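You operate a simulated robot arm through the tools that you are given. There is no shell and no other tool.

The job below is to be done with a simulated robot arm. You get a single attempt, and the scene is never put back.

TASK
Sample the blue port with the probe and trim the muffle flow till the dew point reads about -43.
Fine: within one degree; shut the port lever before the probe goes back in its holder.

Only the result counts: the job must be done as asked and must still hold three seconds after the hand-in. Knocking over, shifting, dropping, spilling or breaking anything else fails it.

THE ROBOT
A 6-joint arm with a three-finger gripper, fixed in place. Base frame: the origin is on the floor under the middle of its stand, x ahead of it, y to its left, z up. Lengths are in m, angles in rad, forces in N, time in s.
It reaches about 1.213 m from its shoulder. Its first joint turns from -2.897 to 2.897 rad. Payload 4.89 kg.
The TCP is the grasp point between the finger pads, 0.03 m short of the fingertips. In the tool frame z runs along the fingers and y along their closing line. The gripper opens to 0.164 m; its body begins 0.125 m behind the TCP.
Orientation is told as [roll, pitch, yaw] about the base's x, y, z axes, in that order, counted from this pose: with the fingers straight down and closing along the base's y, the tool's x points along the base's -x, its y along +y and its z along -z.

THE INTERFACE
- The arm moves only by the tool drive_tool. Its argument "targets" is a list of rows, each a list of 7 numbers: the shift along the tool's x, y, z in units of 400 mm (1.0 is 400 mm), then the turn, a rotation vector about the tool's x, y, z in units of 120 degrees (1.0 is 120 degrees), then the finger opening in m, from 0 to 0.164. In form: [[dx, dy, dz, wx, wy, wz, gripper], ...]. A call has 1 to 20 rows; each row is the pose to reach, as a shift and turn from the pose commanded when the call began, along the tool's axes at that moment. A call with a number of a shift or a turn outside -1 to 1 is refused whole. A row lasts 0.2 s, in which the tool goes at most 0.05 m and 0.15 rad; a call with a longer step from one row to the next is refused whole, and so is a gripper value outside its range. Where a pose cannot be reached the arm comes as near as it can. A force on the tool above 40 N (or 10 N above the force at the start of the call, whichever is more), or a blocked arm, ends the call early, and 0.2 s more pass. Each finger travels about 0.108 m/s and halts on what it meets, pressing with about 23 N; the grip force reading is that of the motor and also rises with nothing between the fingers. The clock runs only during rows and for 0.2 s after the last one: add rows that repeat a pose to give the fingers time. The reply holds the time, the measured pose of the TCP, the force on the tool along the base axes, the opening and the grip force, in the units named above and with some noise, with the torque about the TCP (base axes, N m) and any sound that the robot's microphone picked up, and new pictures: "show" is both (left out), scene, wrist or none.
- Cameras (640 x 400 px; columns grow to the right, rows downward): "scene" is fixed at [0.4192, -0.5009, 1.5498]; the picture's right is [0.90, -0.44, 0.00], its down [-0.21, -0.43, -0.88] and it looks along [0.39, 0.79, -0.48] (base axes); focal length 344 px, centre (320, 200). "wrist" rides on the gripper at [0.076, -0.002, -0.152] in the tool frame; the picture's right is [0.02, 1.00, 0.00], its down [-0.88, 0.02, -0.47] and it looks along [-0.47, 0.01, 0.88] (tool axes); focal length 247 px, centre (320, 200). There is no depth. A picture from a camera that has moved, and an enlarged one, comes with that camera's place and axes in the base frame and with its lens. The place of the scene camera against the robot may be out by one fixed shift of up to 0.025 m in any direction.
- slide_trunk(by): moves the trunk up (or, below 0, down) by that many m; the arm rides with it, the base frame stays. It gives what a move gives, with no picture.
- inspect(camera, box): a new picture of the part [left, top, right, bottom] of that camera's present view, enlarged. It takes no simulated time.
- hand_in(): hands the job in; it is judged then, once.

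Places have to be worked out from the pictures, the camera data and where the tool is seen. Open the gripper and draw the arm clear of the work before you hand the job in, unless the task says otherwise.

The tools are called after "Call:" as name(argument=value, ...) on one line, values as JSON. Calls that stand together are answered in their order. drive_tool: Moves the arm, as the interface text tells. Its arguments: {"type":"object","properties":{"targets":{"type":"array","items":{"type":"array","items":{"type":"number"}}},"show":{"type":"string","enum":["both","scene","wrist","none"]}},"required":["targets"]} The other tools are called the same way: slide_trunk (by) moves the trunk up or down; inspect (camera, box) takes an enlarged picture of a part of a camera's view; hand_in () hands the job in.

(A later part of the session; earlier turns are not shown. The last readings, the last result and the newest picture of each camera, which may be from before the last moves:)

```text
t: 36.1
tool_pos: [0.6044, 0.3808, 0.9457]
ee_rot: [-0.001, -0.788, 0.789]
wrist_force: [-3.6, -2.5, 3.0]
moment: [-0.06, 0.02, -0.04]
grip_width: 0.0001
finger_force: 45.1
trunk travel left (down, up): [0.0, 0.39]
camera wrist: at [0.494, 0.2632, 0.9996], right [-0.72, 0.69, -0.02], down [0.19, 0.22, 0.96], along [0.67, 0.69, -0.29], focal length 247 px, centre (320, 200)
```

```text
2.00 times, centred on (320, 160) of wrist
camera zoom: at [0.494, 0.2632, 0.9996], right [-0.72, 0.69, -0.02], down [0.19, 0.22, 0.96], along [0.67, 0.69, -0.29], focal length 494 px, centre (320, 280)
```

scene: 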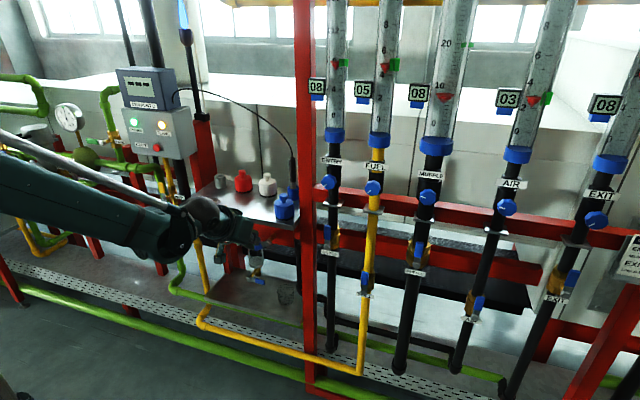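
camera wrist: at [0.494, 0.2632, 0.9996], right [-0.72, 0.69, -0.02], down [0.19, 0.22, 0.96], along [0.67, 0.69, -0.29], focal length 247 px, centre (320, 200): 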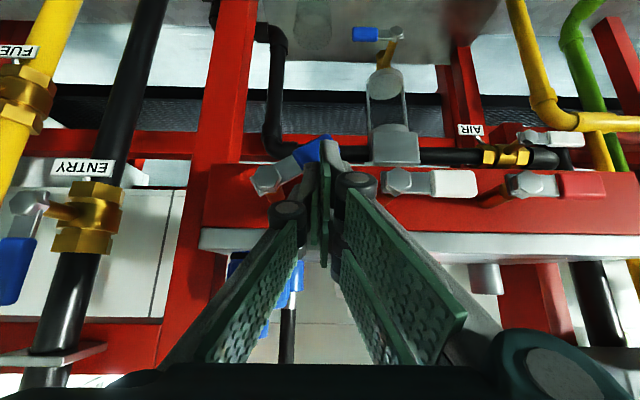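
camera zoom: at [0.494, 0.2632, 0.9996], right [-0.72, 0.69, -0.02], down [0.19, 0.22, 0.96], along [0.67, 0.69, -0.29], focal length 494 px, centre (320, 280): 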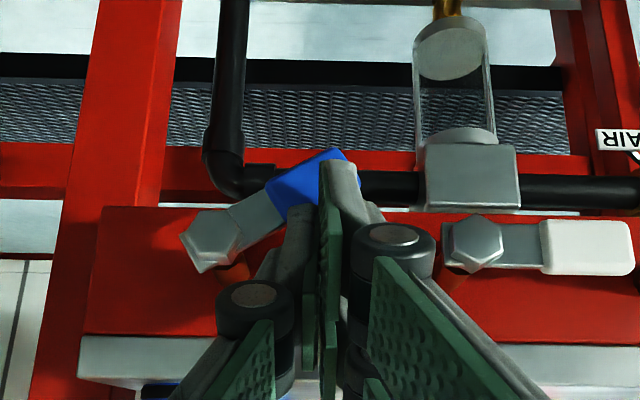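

The lever is swinging down, about 30° so far. I'll continue down and then sweep right to bring it to vertical.

Call:
drive_tool(targets=[[0.0184, 0, 0.0184, 0, 0, 0, 0.0], [0.0368, 0, 0.0368, 0, 0, 0, 0.0], [0.0552, -0.005, 0.0552, 0, 0, 0, 0.0], [0.06, -0.015, 0.06, 0, 0, 0, 0.0], [0.06, -0.027, 0.06, 0, 0, 0, 0.0]])

Call:
inspect(camera="scene", box=[220, 200, 300, 270])

Call:
inspect(camera="wrist", box=[220, 60, 420, 260])

Call:
inspect(camera="scene", box=[100, 50, 200, 120])

```text
t: 37.3
tool_pos: [0.6125, 0.3713, 0.9131]
ee_rot: [0.0, -0.788, 0.789]
wrist_force: [-3.7, 2.8, -1.4]
moment: [0.07, 0.1, 0.02]
grip_width: 0.0
finger_force: 45.0
trunk travel left (down, up): [0.0, 0.39]
camera wrist: at [0.5017, 0.2558, 0.9666], right [-0.72, 0.69, -0.02], down [0.19, 0.22, 0.96], along [0.67, 0.69, -0.29], focal length 247 px, centre (320, 200)
```

scene: 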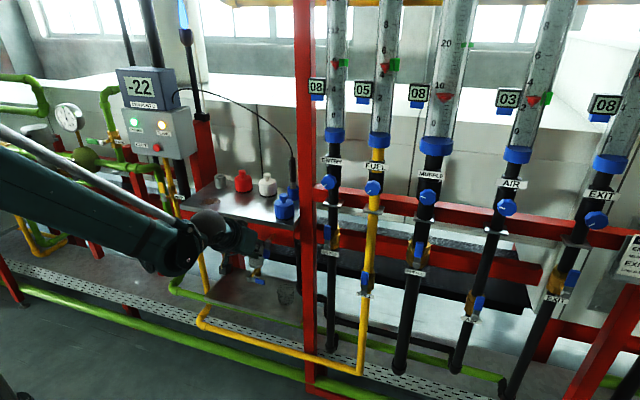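
wrist: 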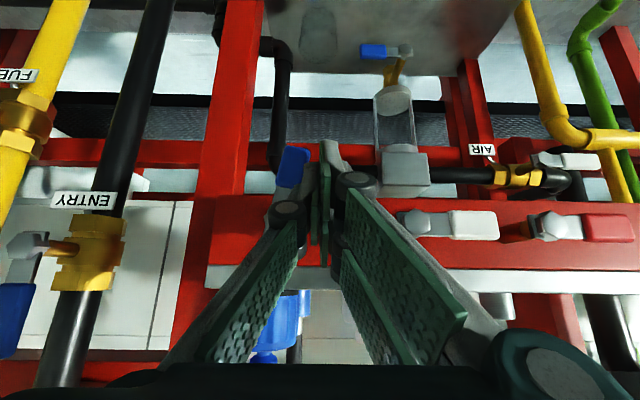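

```text
5.71 times, centred on (260, 235) of scene
camera zoom: at [0.4192, -0.5009, 1.5498], right [0.9, -0.44, 0.0], down [-0.21, -0.43, -0.88], along [0.39, 0.79, -0.48], focal length 1967 px, centre (663, 0)
```

zoom: 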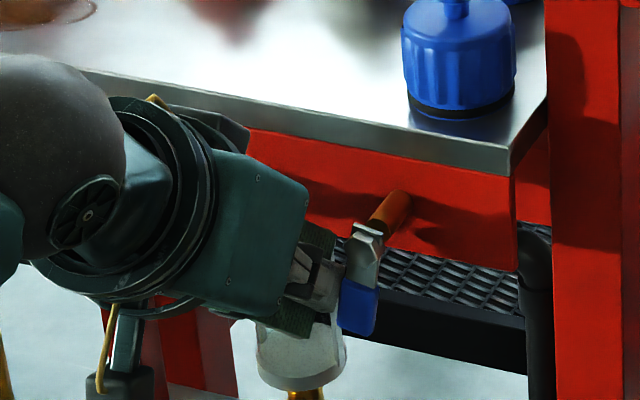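

```text
2.00 times, centred on (320, 160) of wrist
camera zoom: at [0.5017, 0.2558, 0.9666], right [-0.72, 0.69, -0.02], down [0.19, 0.22, 0.96], along [0.67, 0.69, -0.29], focal length 494 px, centre (320, 280)
```

zoom: 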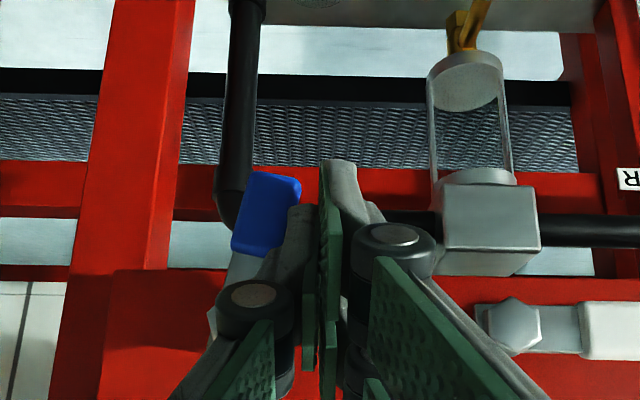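

```text
5.71 times, centred on (150, 85) of scene
camera zoom: at [0.4192, -0.5009, 1.5498], right [0.9, -0.44, 0.0], down [-0.21, -0.43, -0.88], along [0.39, 0.79, -0.48], focal length 1967 px, centre (1291, 857)
```

zoom: 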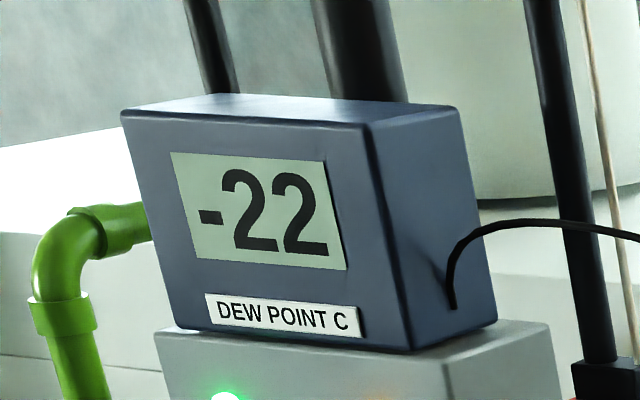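

The dew point display now reads -22, so the port is sampling. The lever is at about 80°, and I'll sweep a bit further right to open it fully.

Call:
drive_tool(targets=[[0.0, -0.01, 0.0, 0, 0, 0, 0.0], [0.0, -0.02, 0.0, 0, 0, 0, 0.0], [0.0, -0.028, 0.0, 0, 0, 0, 0.0]], show="none")

Call:
inspect(camera="wrist", box=[220, 60, 420, 260])

Call:
inspect(camera="scene", box=[100, 50, 200, 120])

```text
t: 38.2
tool_pos: [0.6182, 0.3667, 0.9135]
ee_rot: [0.003, -0.786, 0.79]
wrist_force: [-9.2, 14.3, -4.0]
moment: [-0.1, 0.03, 0.27]
grip_width: 0.0001
finger_force: 45.1
trunk travel left (down, up): [0.0, 0.39]
stopped in row 3: the force on the tool passed its limit at 43 N (the readings are from after the stop); the commanded pose is now the measured one
```

```text
2.00 times, centred on (320, 160) of wrist
camera zoom: at [0.5075, 0.2502, 0.9669], right [-0.72, 0.69, -0.01], down [0.19, 0.22, 0.96], along [0.66, 0.69, -0.29], focal length 494 px, centre (320, 280)
```

zoom: 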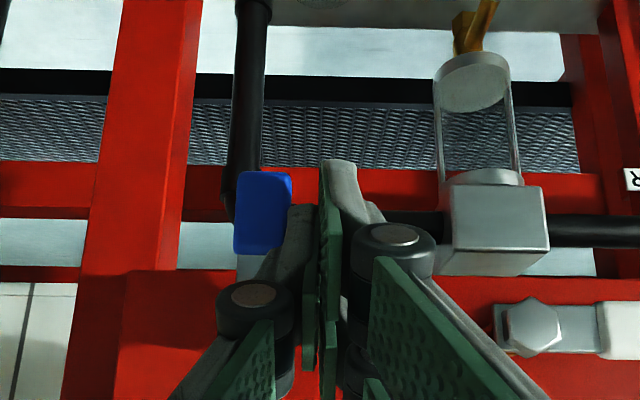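

```text
5.71 times, centred on (150, 85) of scene
camera zoom: at [0.4192, -0.5009, 1.5498], right [0.9, -0.44, 0.0], down [-0.21, -0.43, -0.88], along [0.39, 0.79, -0.48], focal length 1967 px, centre (1291, 857)
```

zoom: 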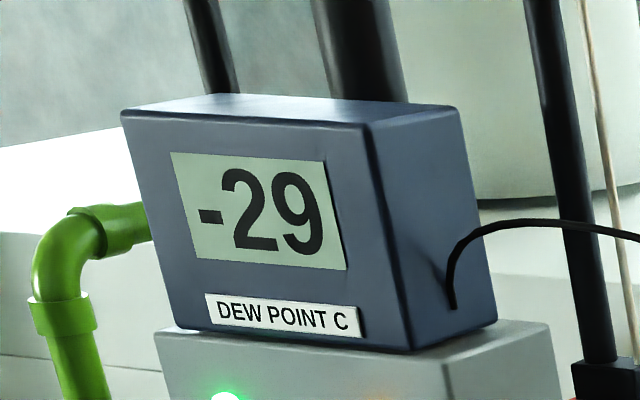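

The lever hit its stop, fully open, and the reading has moved to -29 and is still settling. I'll back the hand off and raise the trunk for the knob work, then check the settled reading.

Call:
drive_tool(targets=[[0.0, 0.03, 0.0, 0, 0, 0, 0.0], [0.06, 0.03, -0.06, 0, 0, 0, 0.0], [0.12, 0.03, -0.12, 0, 0, 0, 0.0], [0.18, 0.03, -0.18, 0, 0, 0, 0.0], [0.24, 0.03, -0.24, 0, 0, 0, 0.0]], show="none")

Call:
slide_trunk(by=0.15)

Call:
inspect(camera="scene", box=[100, 50, 200, 120])

Call:
inspect(camera="scene", box=[220, 170, 310, 270])

Call:
inspect(camera="scene", box=[390, 0, 480, 60])

Call:
inspect(camera="scene", box=[390, 60, 480, 120])

```text
t: 39.4
tool_pos: [0.5156, 0.2765, 0.9134]
ee_rot: [0.004, -0.784, 0.788]
wrist_force: [1.8, -0.4, 0.2]
moment: [-0.04, 0.18, 0.06]
grip_width: 0.0
finger_force: 45.1
trunk travel left (down, up): [0.0, 0.39]
```

```text
t: 41.2
tool_pos: [0.5151, 0.276, 1.0636]
ee_rot: [0.003, -0.784, 0.789]
wrist_force: [1.0, -0.4, -0.4]
moment: [0.01, -0.04, -0.01]
grip_width: 0.0001
finger_force: 45.2
trunk travel left (down, up): [-0.15, 0.24]
```

```text
5.71 times, centred on (150, 85) of scene
camera zoom: at [0.4192, -0.5009, 1.5498], right [0.9, -0.44, 0.0], down [-0.21, -0.43, -0.88], along [0.39, 0.79, -0.48], focal length 1967 px, centre (1291, 857)
```

zoom: 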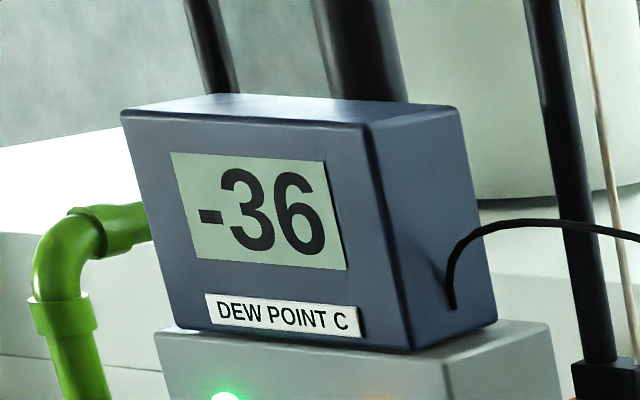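

```text
4.00 times, centred on (265, 220) of scene
camera zoom: at [0.4192, -0.5009, 1.5498], right [0.9, -0.44, 0.0], down [-0.21, -0.43, -0.88], along [0.39, 0.79, -0.48], focal length 1377 px, centre (540, 120)
```

zoom: 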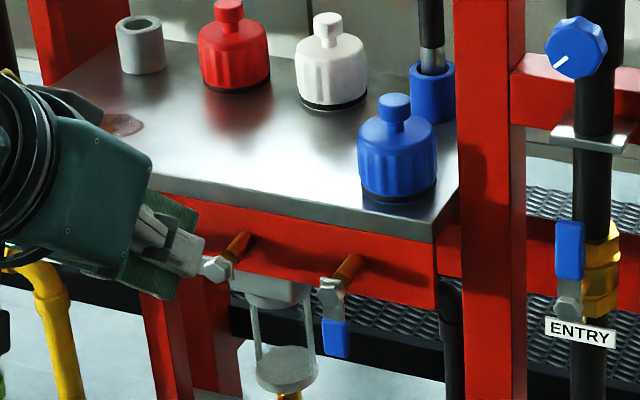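

```text
6.67 times, centred on (435, 30) of scene
camera zoom: at [0.4192, -0.5009, 1.5498], right [0.9, -0.44, 0.0], down [-0.21, -0.43, -0.88], along [0.39, 0.79, -0.48], focal length 2294 px, centre (-447, 1333)
```

zoom: 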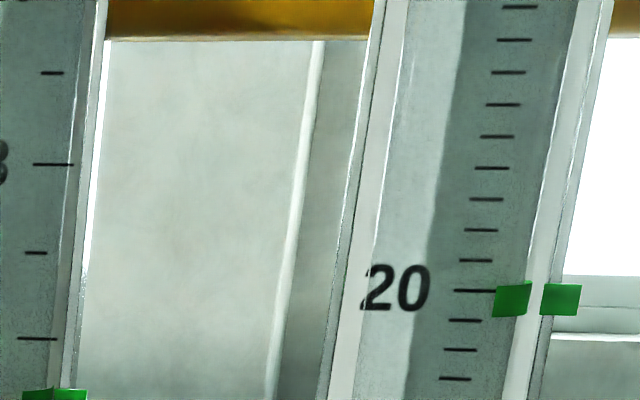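

```text
6.67 times, centred on (435, 90) of scene
camera zoom: at [0.4192, -0.5009, 1.5498], right [0.9, -0.44, 0.0], down [-0.21, -0.43, -0.88], along [0.39, 0.79, -0.48], focal length 2294 px, centre (-447, 933)
```

zoom: 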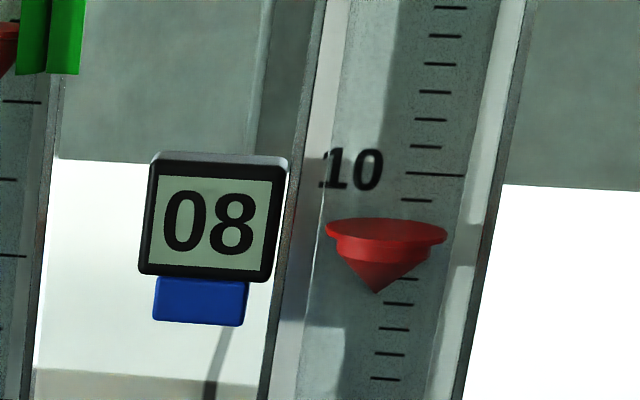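

The meter is at -36 and still drifting down. The muffle float reads 8 and the lever is fully open. While it settles, I'll carry the hand to the right, well in front of the panel, to look at the MUFFLE knob.

Call:
drive_tool(targets=[[0.004, -0.11, -0.02, 0, 0, 0, 0.0], [0.008, -0.22, -0.04, 0, 0, 0, 0.02], [0.012, -0.33, -0.06, 0, 0, 0, 0.04], [0.016, -0.44, -0.08, 0, 0, 0, 0.06], [0.02, -0.55, -0.1, 0, 0, 0, 0.07], [0.024, -0.66, -0.12, 0, 0, 0, 0.08], [0.028, -0.77, -0.14, 0, 0, 0, 0.08], [0.032, -0.88, -0.16, 0, 0, 0, 0.08], [0.0354, -0.99, -0.1768, 0, 0, 0, 0.08]])

Call:
inspect(camera="scene", box=[100, 50, 200, 120])

```text
t: 43.2
tool_pos: [0.7527, -0.0433, 1.1025]
ee_rot: [0.0, -0.785, 0.79]
wrist_force: [-0.8, 1.5, 0.7]
moment: [-0.18, -0.09, -0.21]
grip_width: 0.0801
finger_force: 0.0
trunk travel left (down, up): [-0.15, 0.24]
camera wrist: at [0.6433, -0.1603, 1.1553], right [-0.72, 0.69, -0.01], down [0.19, 0.22, 0.96], along [0.66, 0.69, -0.29], focal length 247 px, centre (320, 200)
```

scene: 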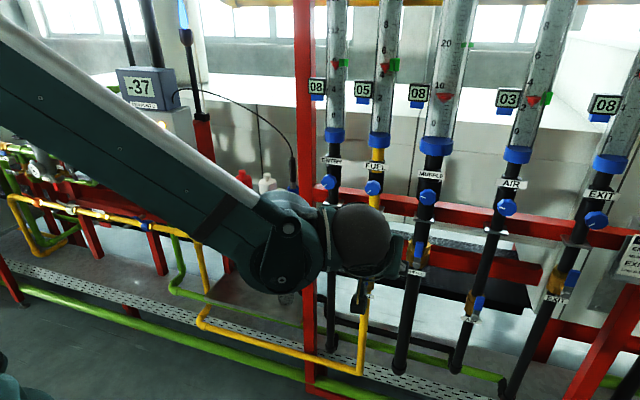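
wrist: 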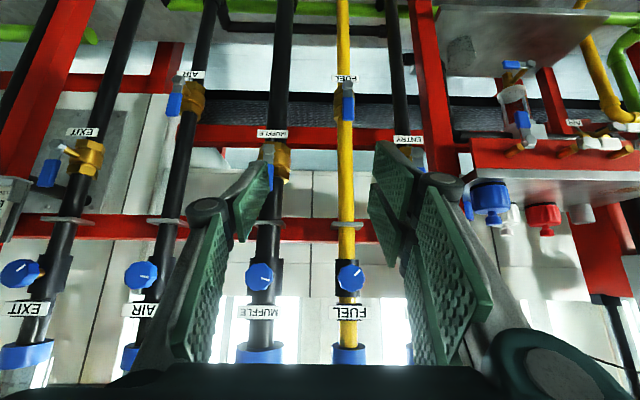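

```text
5.71 times, centred on (150, 85) of scene
camera zoom: at [0.4192, -0.5009, 1.5498], right [0.9, -0.44, 0.0], down [-0.21, -0.43, -0.88], along [0.39, 0.79, -0.48], focal length 1967 px, centre (1291, 857)
```

zoom: 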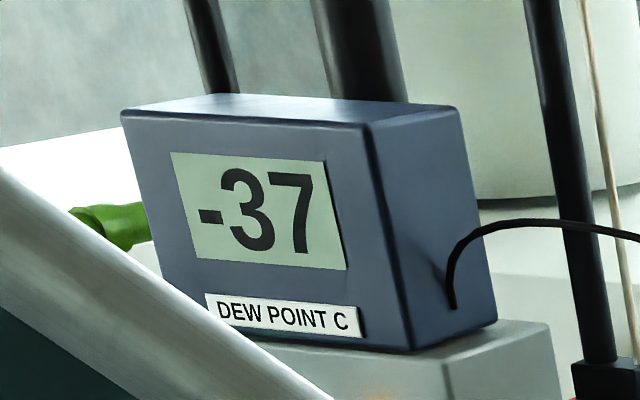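

The reading is settling at about -37 with flow 8, so -43 needs a flow change. The MUFFLE knob triangulates to n≈0.72, t≈0.650, z≈1.16 (base about 0.969, 0.050) and is about 41 mm across. I'll look closer at it.

Call:
inspect(camera="wrist", box=[220, 230, 300, 350])

Call:
inspect(camera="wrist", box=[110, 230, 170, 320])

Call:
inspect(camera="scene", box=[480, 160, 640, 260])

```text
3.33 times, centred on (260, 290) of wrist
camera zoom: at [0.6433, -0.1603, 1.1553], right [-0.72, 0.69, -0.01], down [0.19, 0.22, 0.96], along [0.66, 0.69, -0.29], focal length 823 px, centre (520, -100)
```

zoom: 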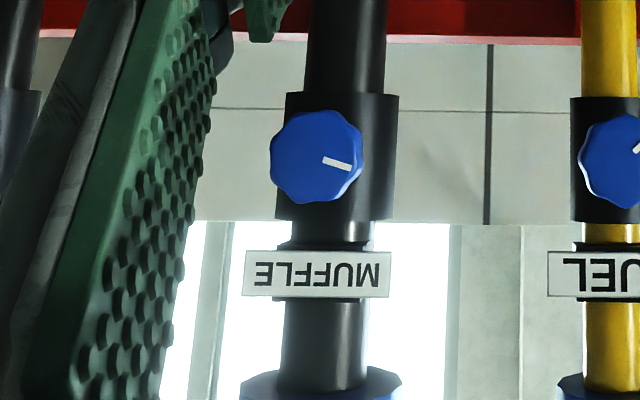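

```text
4.44 times, centred on (140, 275) of wrist
camera zoom: at [0.6433, -0.1603, 1.1553], right [-0.72, 0.69, -0.01], down [0.19, 0.22, 0.96], along [0.66, 0.69, -0.29], focal length 1098 px, centre (1120, -133)
```

zoom: 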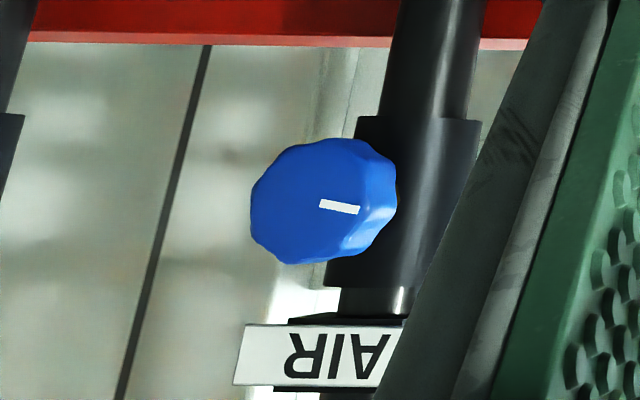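

```text
4.00 times, centred on (560, 210) of scene
camera zoom: at [0.4192, -0.5009, 1.5498], right [0.9, -0.44, 0.0], down [-0.21, -0.43, -0.88], along [0.39, 0.79, -0.48], focal length 1377 px, centre (-640, 160)
```

zoom: 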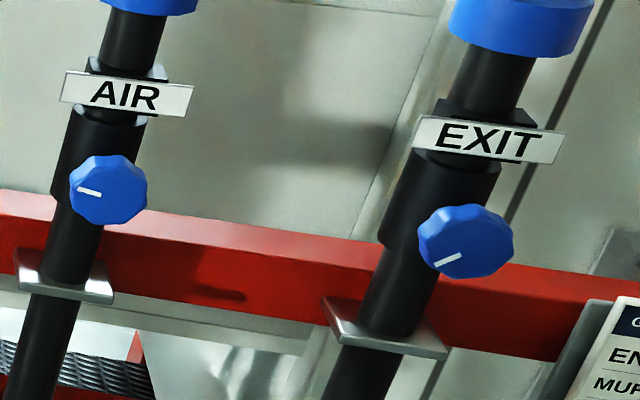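

I'll rotate the tool horizontal, facing the MUFFLE knob and centred on it at a standoff.

Call:
drive_tool(targets=[[-0.03, -0.031, 0.0006, 0, -0.0536, 0, 0.08], [-0.06, -0.062, 0.0012, 0, -0.1071, 0, 0.08], [-0.09, -0.093, 0.0019, 0, -0.1607, 0, 0.08], [-0.12, -0.124, 0.0025, 0, -0.2143, 0, 0.08], [-0.15, -0.155, 0.0031, 0, -0.2679, 0, 0.08], [-0.18, -0.186, 0.0038, 0, -0.3214, 0, 0.08], [-0.2077, -0.2175, 0.0044, 0, -0.375, 0, 0.08]])

Call:
inspect(camera="scene", box=[100, 50, 200, 120])

```text
t: 44.8
tool_pos: [0.8608, -0.0625, 1.1581]
ee_rot: [2.179, -1.57, -1.388]
wrist_force: [-1.7, 0.4, 0.8]
moment: [-0.09, 0.1, -0.2]
grip_width: 0.08
finger_force: 0.0
trunk travel left (down, up): [-0.15, 0.24]
camera wrist: at [0.7562, -0.1731, 1.0825], right [-0.71, 0.7, -0.02], down [-0.35, -0.33, 0.88], along [0.61, 0.63, 0.47], focal length 247 px, centre (320, 200)
```

scene: 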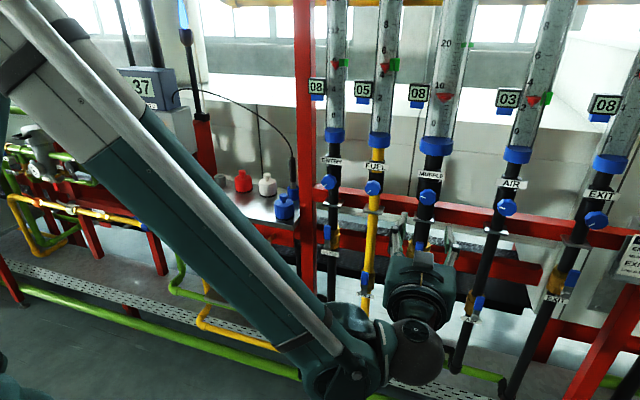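
wrist: 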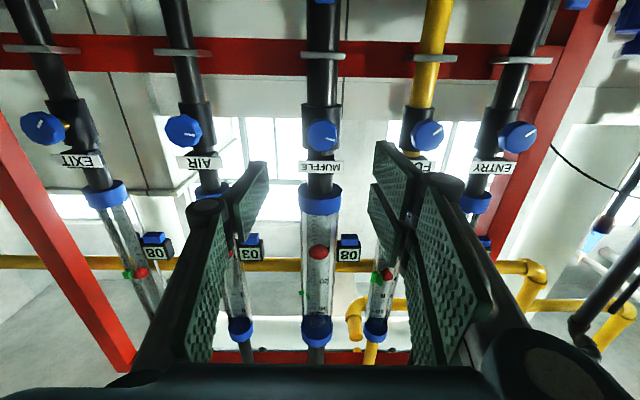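

```text
5.71 times, centred on (150, 85) of scene
camera zoom: at [0.4192, -0.5009, 1.5498], right [0.9, -0.44, 0.0], down [-0.21, -0.43, -0.88], along [0.39, 0.79, -0.48], focal length 1967 px, centre (1291, 857)
```

zoom: 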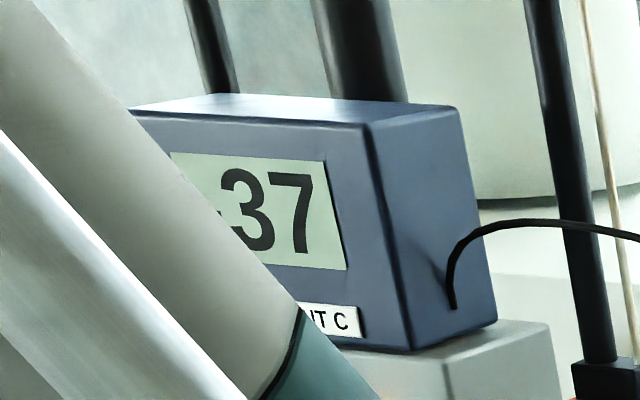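

The hand is square on to the knob, at the same t and z within about 2 mm. Dew point is steady at -37 with flow 08. I'll advance toward the knob with the fingers open around it.

Call:
drive_tool(targets=[[0, 0, 0.08, 0, 0, 0, 0.08], [0, 0, 0.16, 0, 0, 0, 0.08], [0, 0, 0.24, 0, 0, 0, 0.08], [0, 0, 0.29, 0, 0, 0, 0.08]])

Call:
inspect(camera="wrist", box=[220, 50, 420, 250])

Call:
inspect(camera="scene", box=[370, 140, 500, 260])

```text
t: 45.8
tool_pos: [0.9409, 0.0196, 1.1593]
ee_rot: [1.695, -1.57, -0.901]
wrist_force: [-1.1, 0.0, 0.1]
moment: [-0.04, 0.02, -0.02]
grip_width: 0.0799
finger_force: 0.1
trunk travel left (down, up): [-0.15, 0.24]
camera wrist: at [0.8367, -0.0908, 1.0832], right [-0.71, 0.7, -0.02], down [-0.34, -0.33, 0.88], along [0.61, 0.63, 0.47], focal length 247 px, centre (320, 200)
```

scene: 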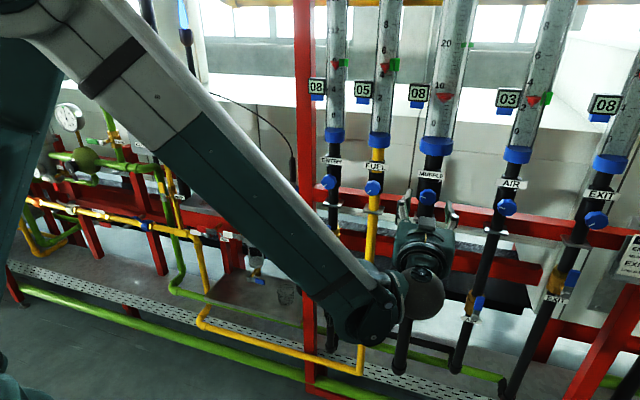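
wrist: 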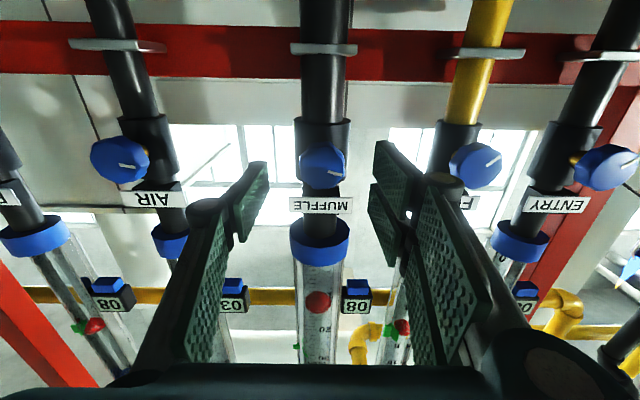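

```text
2.00 times, centred on (320, 150) of wrist
camera zoom: at [0.8367, -0.0908, 1.0832], right [-0.71, 0.7, -0.02], down [-0.34, -0.33, 0.88], along [0.61, 0.63, 0.47], focal length 494 px, centre (320, 300)
```

zoom: 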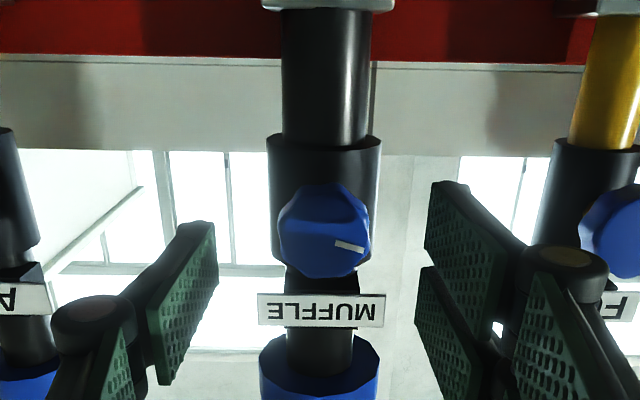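

```text
3.33 times, centred on (435, 200) of scene
camera zoom: at [0.4192, -0.5009, 1.5498], right [0.9, -0.44, 0.0], down [-0.21, -0.43, -0.88], along [0.39, 0.79, -0.48], focal length 1147 px, centre (-63, 200)
```

zoom: 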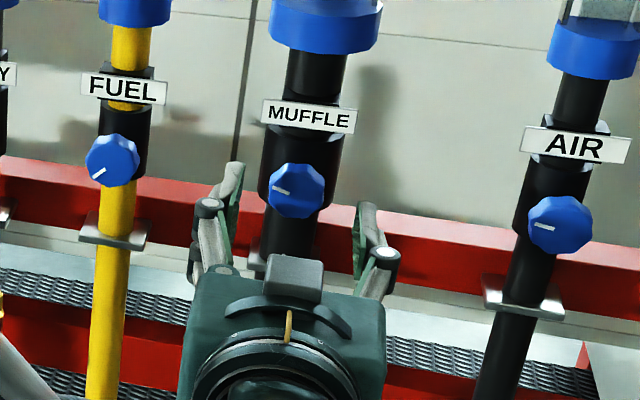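

The fingers straddle the knob symmetrically. I'll advance the last 36 mm and close on it.

Call:
drive_tool(targets=[[0, 0, 0.045, 0, 0, 0, 0.08], [0, 0, 0.088, 0, 0, 0, 0.08], [0, 0, 0.088, 0, 0, 0, 0.06], [0, 0, 0.088, 0, 0, 0, 0.045], [0, 0, 0.088, 0, 0, 0, 0.03], [0, 0, 0.088, 0, 0, 0, 0.02], [0, 0, 0.088, 0, 0, 0, 0.02]])

Call:
inspect(camera="scene", box=[370, 60, 500, 220])

```text
t: 47.4
tool_pos: [0.9643, 0.0449, 1.1594]
ee_rot: [1.428, -1.571, -0.636]
wrist_force: [-11.0, 4.6, -4.7]
moment: [0.03, -0.05, 0.49]
grip_width: 0.0401
finger_force: 45.2
trunk travel left (down, up): [-0.15, 0.24]
camera wrist: at [0.8608, -0.0648, 1.0827], right [-0.71, 0.7, -0.02], down [-0.34, -0.32, 0.88], along [0.61, 0.63, 0.47], focal length 247 px, centre (320, 200)
```

scene: 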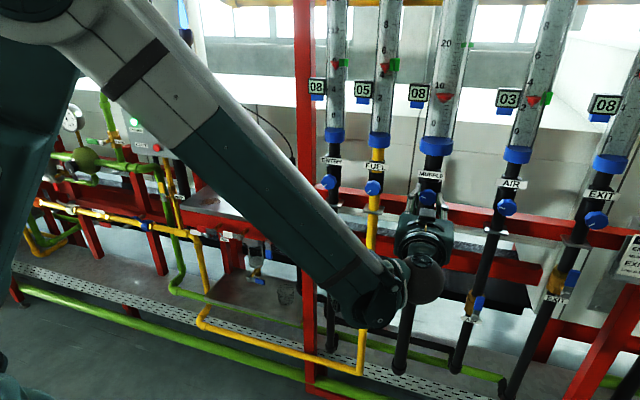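
wrist: 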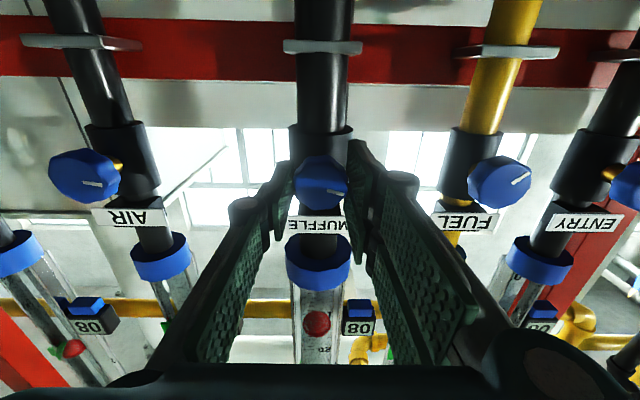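

```text
2.50 times, centred on (435, 140) of scene
camera zoom: at [0.4192, -0.5009, 1.5498], right [0.9, -0.44, 0.0], down [-0.21, -0.43, -0.88], along [0.39, 0.79, -0.48], focal length 860 px, centre (32, 350)
```

zoom: 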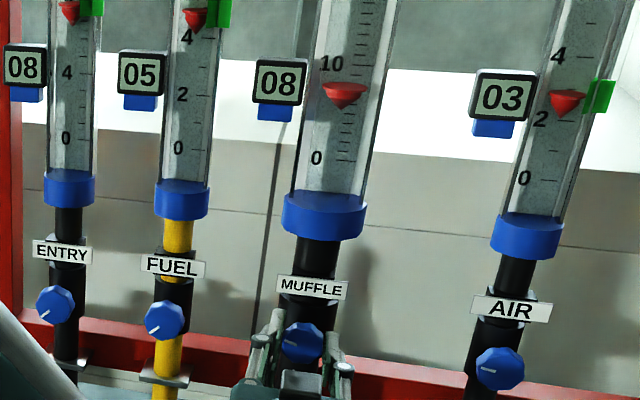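

The knob is gripped at 0.040 m. I'll turn it about 15° clockwise (as seen from the front) as a test and watch the MUFFLE float and display.

Call:
drive_tool(targets=[[0, 0.002, 0, 0, 0, 0.04, 0.02], [0, 0.002, 0, 0, 0, 0.083, 0.02], [0, 0.002, 0, 0, 0, 0.125, 0.02], [0, 0.002, 0, 0, 0, 0.125, 0.02]])

Call:
inspect(camera="scene", box=[390, 60, 480, 120])

Call:
inspect(camera="scene", box=[395, 165, 460, 225])

```text
t: 48.4
tool_pos: [0.9658, 0.0463, 1.1588]
ee_rot: [1.569, -1.306, -0.779]
wrist_force: [-1.1, 0.3, -3.0]
moment: [-0.19, 0.24, -0.1]
grip_width: 0.0401
finger_force: 45.3
trunk travel left (down, up): [-0.15, 0.24]
camera wrist: at [0.8462, -0.0504, 1.0849], right [-0.69, 0.68, 0.24], down [-0.18, -0.49, 0.86], along [0.7, 0.55, 0.46], focal length 247 px, centre (320, 200)
```

scene: 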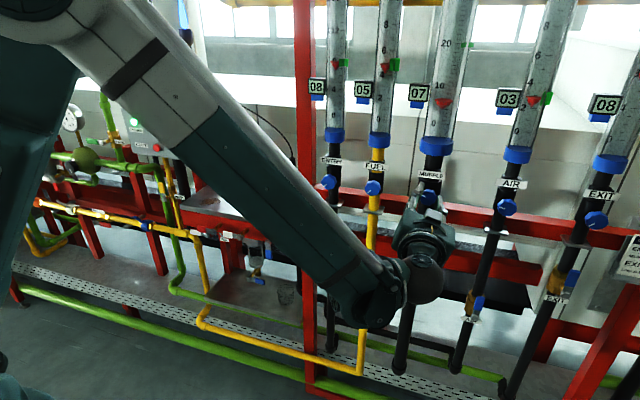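
wrist: 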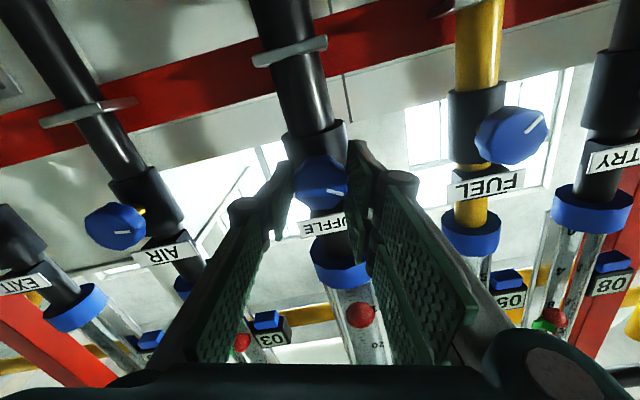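

```text
6.67 times, centred on (435, 90) of scene
camera zoom: at [0.4192, -0.5009, 1.5498], right [0.9, -0.44, 0.0], down [-0.21, -0.43, -0.88], along [0.39, 0.79, -0.48], focal length 2294 px, centre (-447, 933)
```

zoom: 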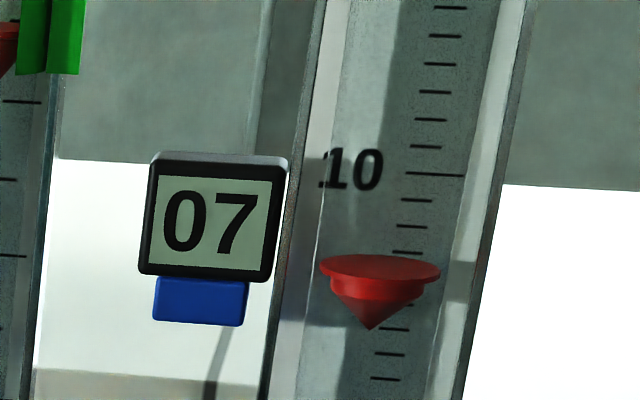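

```text
6.67 times, centred on (428, 195) of scene
camera zoom: at [0.4192, -0.5009, 1.5498], right [0.9, -0.44, 0.0], down [-0.21, -0.43, -0.88], along [0.39, 0.79, -0.48], focal length 2294 px, centre (-397, 233)
```

zoom: 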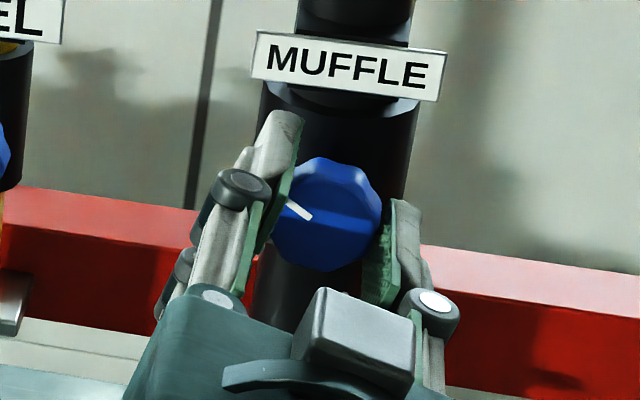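

Clockwise lowered the flow (8.1 to 6.7), so counter-clockwise raises it at about 0.09 per degree. I'll turn 60° counter-clockwise.

Call:
drive_tool(targets=[[0, 0, 0, 0, 0, -0.07, 0.02], [0, 0, 0, 0, 0, -0.14, 0.02], [0, 0, 0, 0, 0, -0.21, 0.02], [0, 0, 0, 0, 0, -0.28, 0.02], [0, 0, 0, 0, 0, -0.35, 0.02], [0, 0, 0, 0, 0, -0.42, 0.02], [0, 0, 0, 0, 0, -0.5, 0.02], [0, 0, 0, 0, 0, -0.5, 0.02]])

Call:
inspect(camera="scene", box=[390, 60, 480, 120])

Call:
inspect(camera="scene", box=[395, 165, 460, 225])

```text
refused: row 7 steps farther than a row can; nothing moved
```

```text
6.67 times, centred on (435, 90) of scene
camera zoom: at [0.4192, -0.5009, 1.5498], right [0.9, -0.44, 0.0], down [-0.21, -0.43, -0.88], along [0.39, 0.79, -0.48], focal length 2294 px, centre (-447, 933)
```

zoom: 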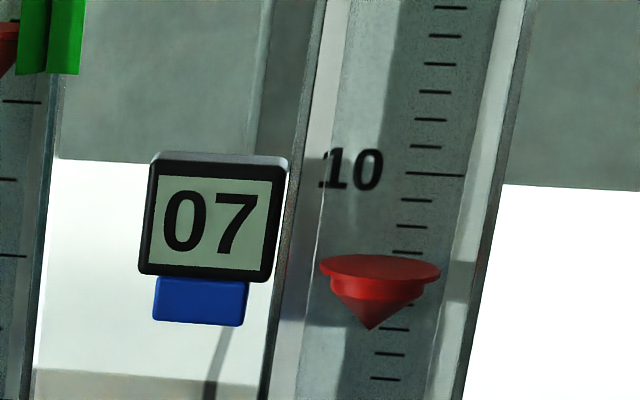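

```text
6.67 times, centred on (428, 195) of scene
camera zoom: at [0.4192, -0.5009, 1.5498], right [0.9, -0.44, 0.0], down [-0.21, -0.43, -0.88], along [0.39, 0.79, -0.48], focal length 2294 px, centre (-397, 233)
```

zoom: 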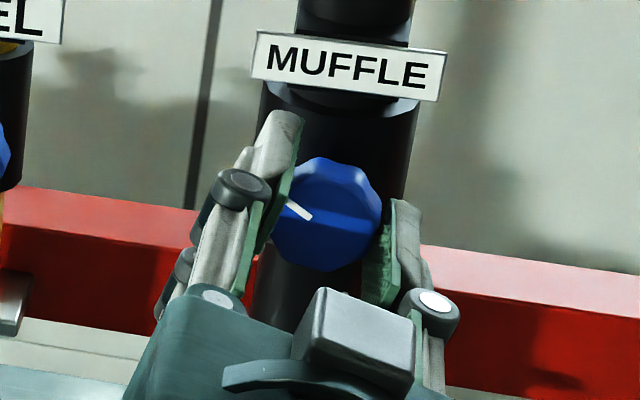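

The last step was slightly too large, so nothing moved. I'll redo it with even steps.

Call:
drive_tool(targets=[[0, 0, 0, 0, 0, -0.0625, 0.02], [0, 0, 0, 0, 0, -0.125, 0.02], [0, 0, 0, 0, 0, -0.1875, 0.02], [0, 0, 0, 0, 0, -0.25, 0.02], [0, 0, 0, 0, 0, -0.3125, 0.02], [0, 0, 0, 0, 0, -0.375, 0.02], [0, 0, 0, 0, 0, -0.4375, 0.02], [0, 0, 0, 0, 0, -0.5, 0.02], [0, 0, 0, 0, 0, -0.5, 0.02]])

Call:
inspect(camera="scene", box=[390, 40, 480, 120])

Call:
inspect(camera="scene", box=[395, 165, 460, 225])

```text
t: 50.4
tool_pos: [0.9659, 0.0456, 1.1596]
ee_rot: [-1.568, -0.788, 2.363]
wrist_force: [19.8, 6.7, 23.7]
moment: [0.52, -0.48, -0.22]
grip_width: 0.04
finger_force: 45.0
trunk travel left (down, up): [-0.15, 0.24]
camera wrist: at [0.8992, -0.1027, 1.1064], right [-0.49, 0.49, -0.72], down [-0.78, 0.11, 0.61], along [0.38, 0.87, 0.33], focal length 247 px, centre (320, 200)
```

scene: 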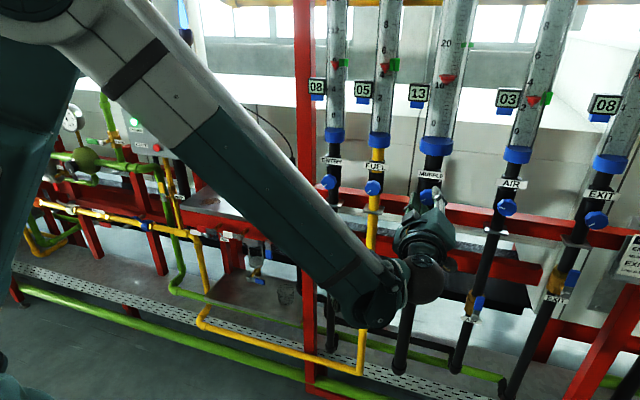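
wrist: 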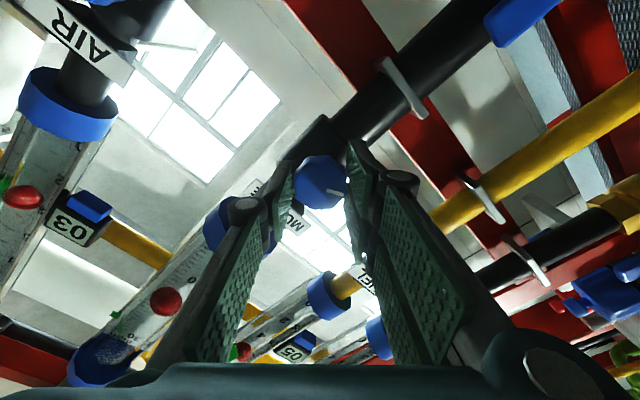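

```text
5.00 times, centred on (435, 80) of scene
camera zoom: at [0.4192, -0.5009, 1.5498], right [0.9, -0.44, 0.0], down [-0.21, -0.43, -0.88], along [0.39, 0.79, -0.48], focal length 1721 px, centre (-255, 800)
```

zoom: 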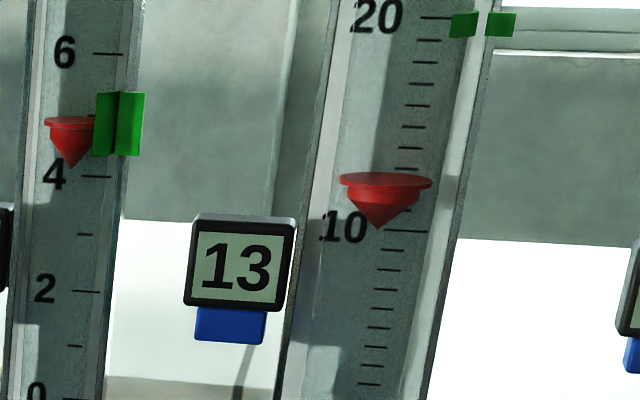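

```text
6.67 times, centred on (428, 195) of scene
camera zoom: at [0.4192, -0.5009, 1.5498], right [0.9, -0.44, 0.0], down [-0.21, -0.43, -0.88], along [0.39, 0.79, -0.48], focal length 2294 px, centre (-397, 233)
```

zoom: 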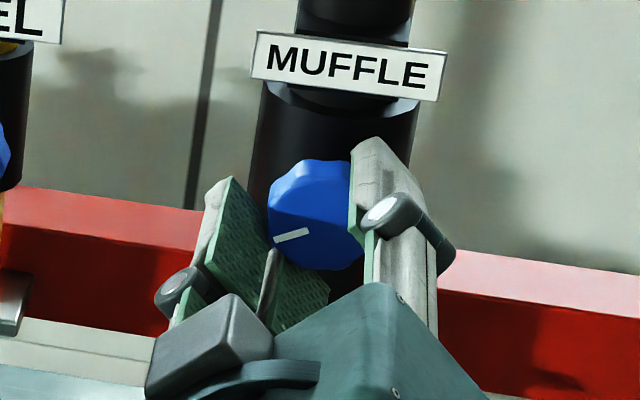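

Flow is now about 12.5. The wrist force is up from slight eccentricity, so I'll release the knob, back straight off and read the dew point.

Call:
drive_tool(targets=[[0, 0, 0, 0, 0, 0, 0.045], [0, 0, 0, 0, 0, 0, 0.056], [0, 0, 0, 0, 0, 0, 0.056], [0, 0, -0.08, 0, 0, 0, 0.056], [0, 0, -0.18, 0, 0, 0, 0.056], [0, 0, -0.29, 0, 0, 0, 0.056], [0, 0, -0.4, 0, 0, 0, 0.056]])

Call:
inspect(camera="scene", box=[100, 50, 200, 120])

Call:
inspect(camera="scene", box=[390, 40, 480, 120])

```text
t: 52.0
tool_pos: [0.8547, -0.0704, 1.1586]
ee_rot: [-1.568, -0.787, 2.363]
wrist_force: [0.7, 1.2, 0.2]
moment: [0.04, -0.02, -0.04]
grip_width: 0.0561
finger_force: 0.1
trunk travel left (down, up): [-0.15, 0.24]
camera wrist: at [0.7889, -0.2178, 1.1065], right [-0.49, 0.49, -0.72], down [-0.78, 0.11, 0.61], along [0.38, 0.87, 0.33], focal length 247 px, centre (320, 200)
```

scene: 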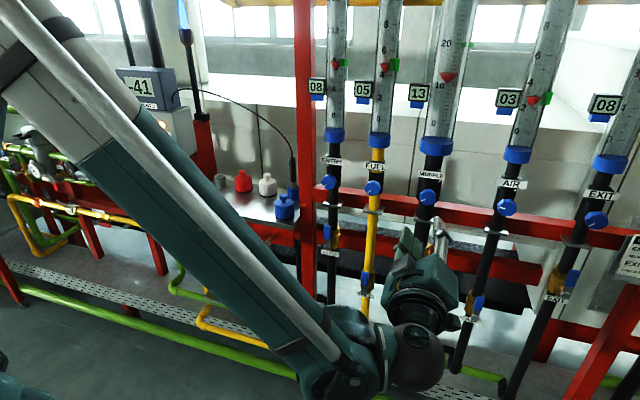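
wrist: 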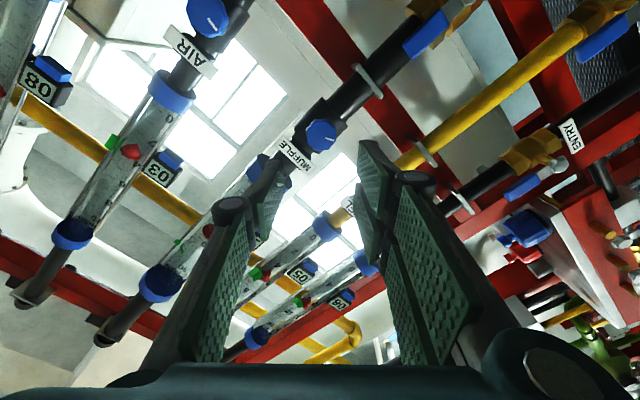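

```text
5.71 times, centred on (150, 85) of scene
camera zoom: at [0.4192, -0.5009, 1.5498], right [0.9, -0.44, 0.0], down [-0.21, -0.43, -0.88], along [0.39, 0.79, -0.48], focal length 1967 px, centre (1291, 857)
```

zoom: 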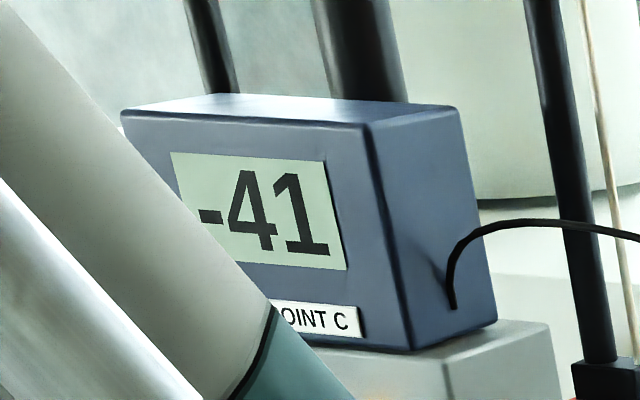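

```text
5.00 times, centred on (435, 80) of scene
camera zoom: at [0.4192, -0.5009, 1.5498], right [0.9, -0.44, 0.0], down [-0.21, -0.43, -0.88], along [0.39, 0.79, -0.48], focal length 1721 px, centre (-255, 800)
```

zoom: 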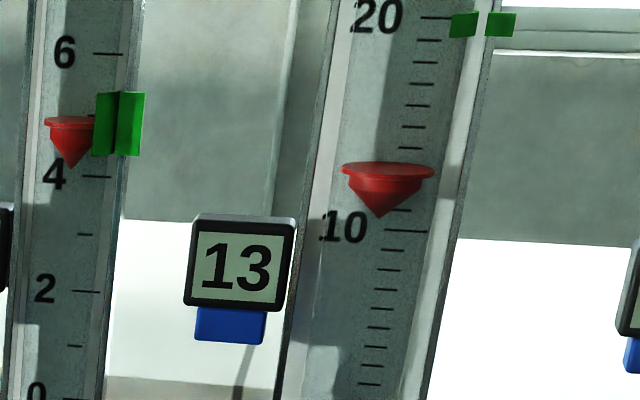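

Already -41 with flow about 13. I'll wait here for the reading to settle.

Call:
drive_tool(targets=[[0, 0, 0, 0, 0, 0, 0.056], [0, 0, 0, 0, 0, 0, 0.056], [0, 0, 0, 0, 0, 0, 0.056], [0, 0, 0, 0, 0, 0, 0.056], [0, 0, 0, 0, 0, 0, 0.056], [0, 0, 0, 0, 0, 0, 0.056], [0, 0, 0, 0, 0, 0, 0.056], [0, 0, 0, 0, 0, 0, 0.056], [0, 0, 0, 0, 0, 0, 0.056], [0, 0, 0, 0, 0, 0, 0.056], [0, 0, 0, 0, 0, 0, 0.056], [0, 0, 0, 0, 0, 0, 0.056], [0, 0, 0, 0, 0, 0, 0.056], [0, 0, 0, 0, 0, 0, 0.056], [0, 0, 0, 0, 0, 0, 0.056]], show="none")

Call:
inspect(camera="scene", box=[100, 50, 200, 120])

Call:
inspect(camera="scene", box=[390, 40, 480, 120])

Call:
inspect(camera="scene", box=[240, 140, 320, 260])

```text
t: 55.2
tool_pos: [0.8542, -0.0716, 1.1599]
ee_rot: [-1.569, -0.789, 2.363]
wrist_force: [-0.3, -0.4, -0.5]
moment: [-0.01, 0.01, -0.01]
grip_width: 0.0556
finger_force: 0.3
trunk travel left (down, up): [-0.15, 0.24]
```

```text
5.71 times, centred on (150, 85) of scene
camera zoom: at [0.4192, -0.5009, 1.5498], right [0.9, -0.44, 0.0], down [-0.21, -0.43, -0.88], along [0.39, 0.79, -0.48], focal length 1967 px, centre (1291, 857)
```

zoom: 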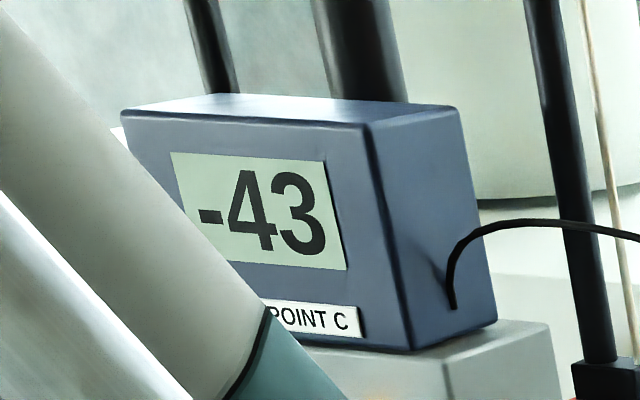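

```text
5.00 times, centred on (435, 80) of scene
camera zoom: at [0.4192, -0.5009, 1.5498], right [0.9, -0.44, 0.0], down [-0.21, -0.43, -0.88], along [0.39, 0.79, -0.48], focal length 1721 px, centre (-255, 800)
```

zoom: 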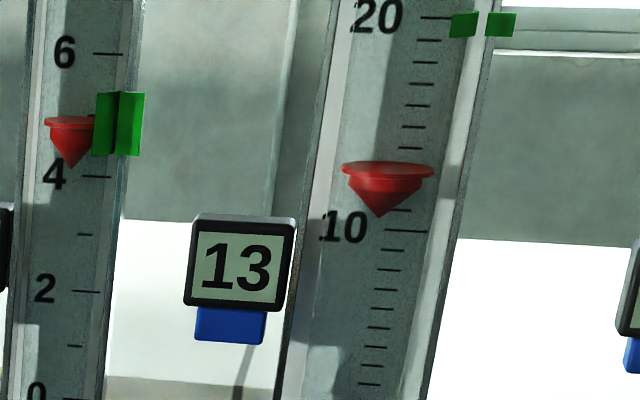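

```text
3.33 times, centred on (280, 200) of scene
camera zoom: at [0.4192, -0.5009, 1.5498], right [0.9, -0.44, 0.0], down [-0.21, -0.43, -0.88], along [0.39, 0.79, -0.48], focal length 1147 px, centre (453, 200)
```

zoom: 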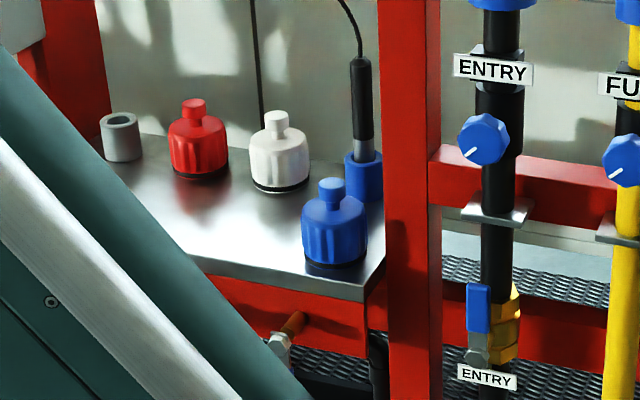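

It reads -43. I'll wait a few more seconds to make sure it's steady.

Call:
drive_tool(targets=[[0, 0, 0, 0, 0, 0, 0.056], [0, 0, 0, 0, 0, 0, 0.056], [0, 0, 0, 0, 0, 0, 0.056], [0, 0, 0, 0, 0, 0, 0.056], [0, 0, 0, 0, 0, 0, 0.056], [0, 0, 0, 0, 0, 0, 0.056], [0, 0, 0, 0, 0, 0, 0.056], [0, 0, 0, 0, 0, 0, 0.056], [0, 0, 0, 0, 0, 0, 0.056], [0, 0, 0, 0, 0, 0, 0.056], [0, 0, 0, 0, 0, 0, 0.056], [0, 0, 0, 0, 0, 0, 0.056], [0, 0, 0, 0, 0, 0, 0.056], [0, 0, 0, 0, 0, 0, 0.056], [0, 0, 0, 0, 0, 0, 0.056], [0, 0, 0, 0, 0, 0, 0.056], [0, 0, 0, 0, 0, 0, 0.056], [0, 0, 0, 0, 0, 0, 0.056], [0, 0, 0, 0, 0, 0, 0.056], [0, 0, 0, 0, 0, 0, 0.056]], show="none")

Call:
inspect(camera="scene", box=[100, 50, 200, 120])

Call:
inspect(camera="scene", box=[405, 50, 450, 90])

```text
t: 59.4
tool_pos: [0.8538, -0.07, 1.16]
ee_rot: [-1.57, -0.787, 2.363]
wrist_force: [-0.1, -0.1, -0.7]
moment: [0.01, 0.03, 0.0]
grip_width: 0.0558
finger_force: 0.0
trunk travel left (down, up): [-0.15, 0.24]
```

```text
5.71 times, centred on (150, 85) of scene
camera zoom: at [0.4192, -0.5009, 1.5498], right [0.9, -0.44, 0.0], down [-0.21, -0.43, -0.88], along [0.39, 0.79, -0.48], focal length 1967 px, centre (1291, 857)
```

zoom: 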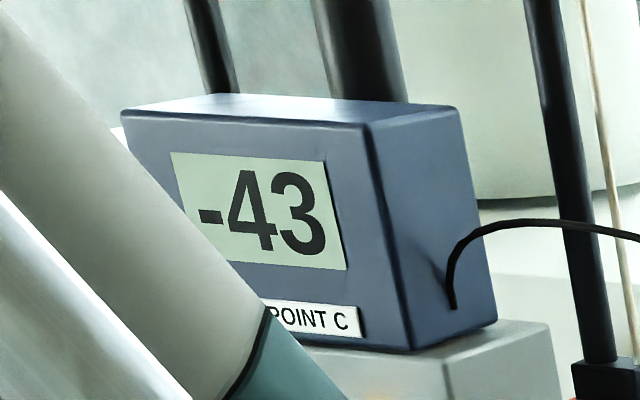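

```text
10.00 times, centred on (428, 70) of scene
camera zoom: at [0.4192, -0.5009, 1.5498], right [0.9, -0.44, 0.0], down [-0.21, -0.43, -0.88], along [0.39, 0.79, -0.48], focal length 3442 px, centre (-755, 1500)
```

zoom: 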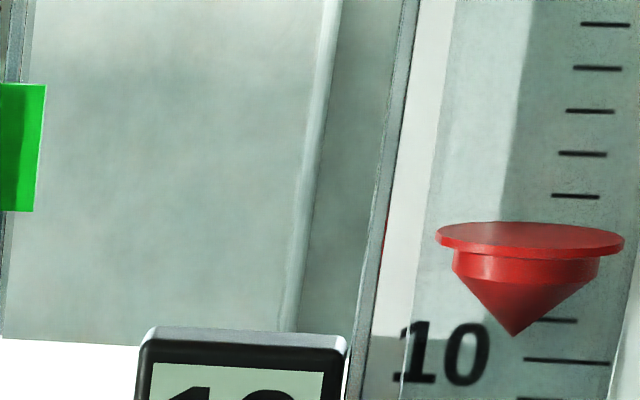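

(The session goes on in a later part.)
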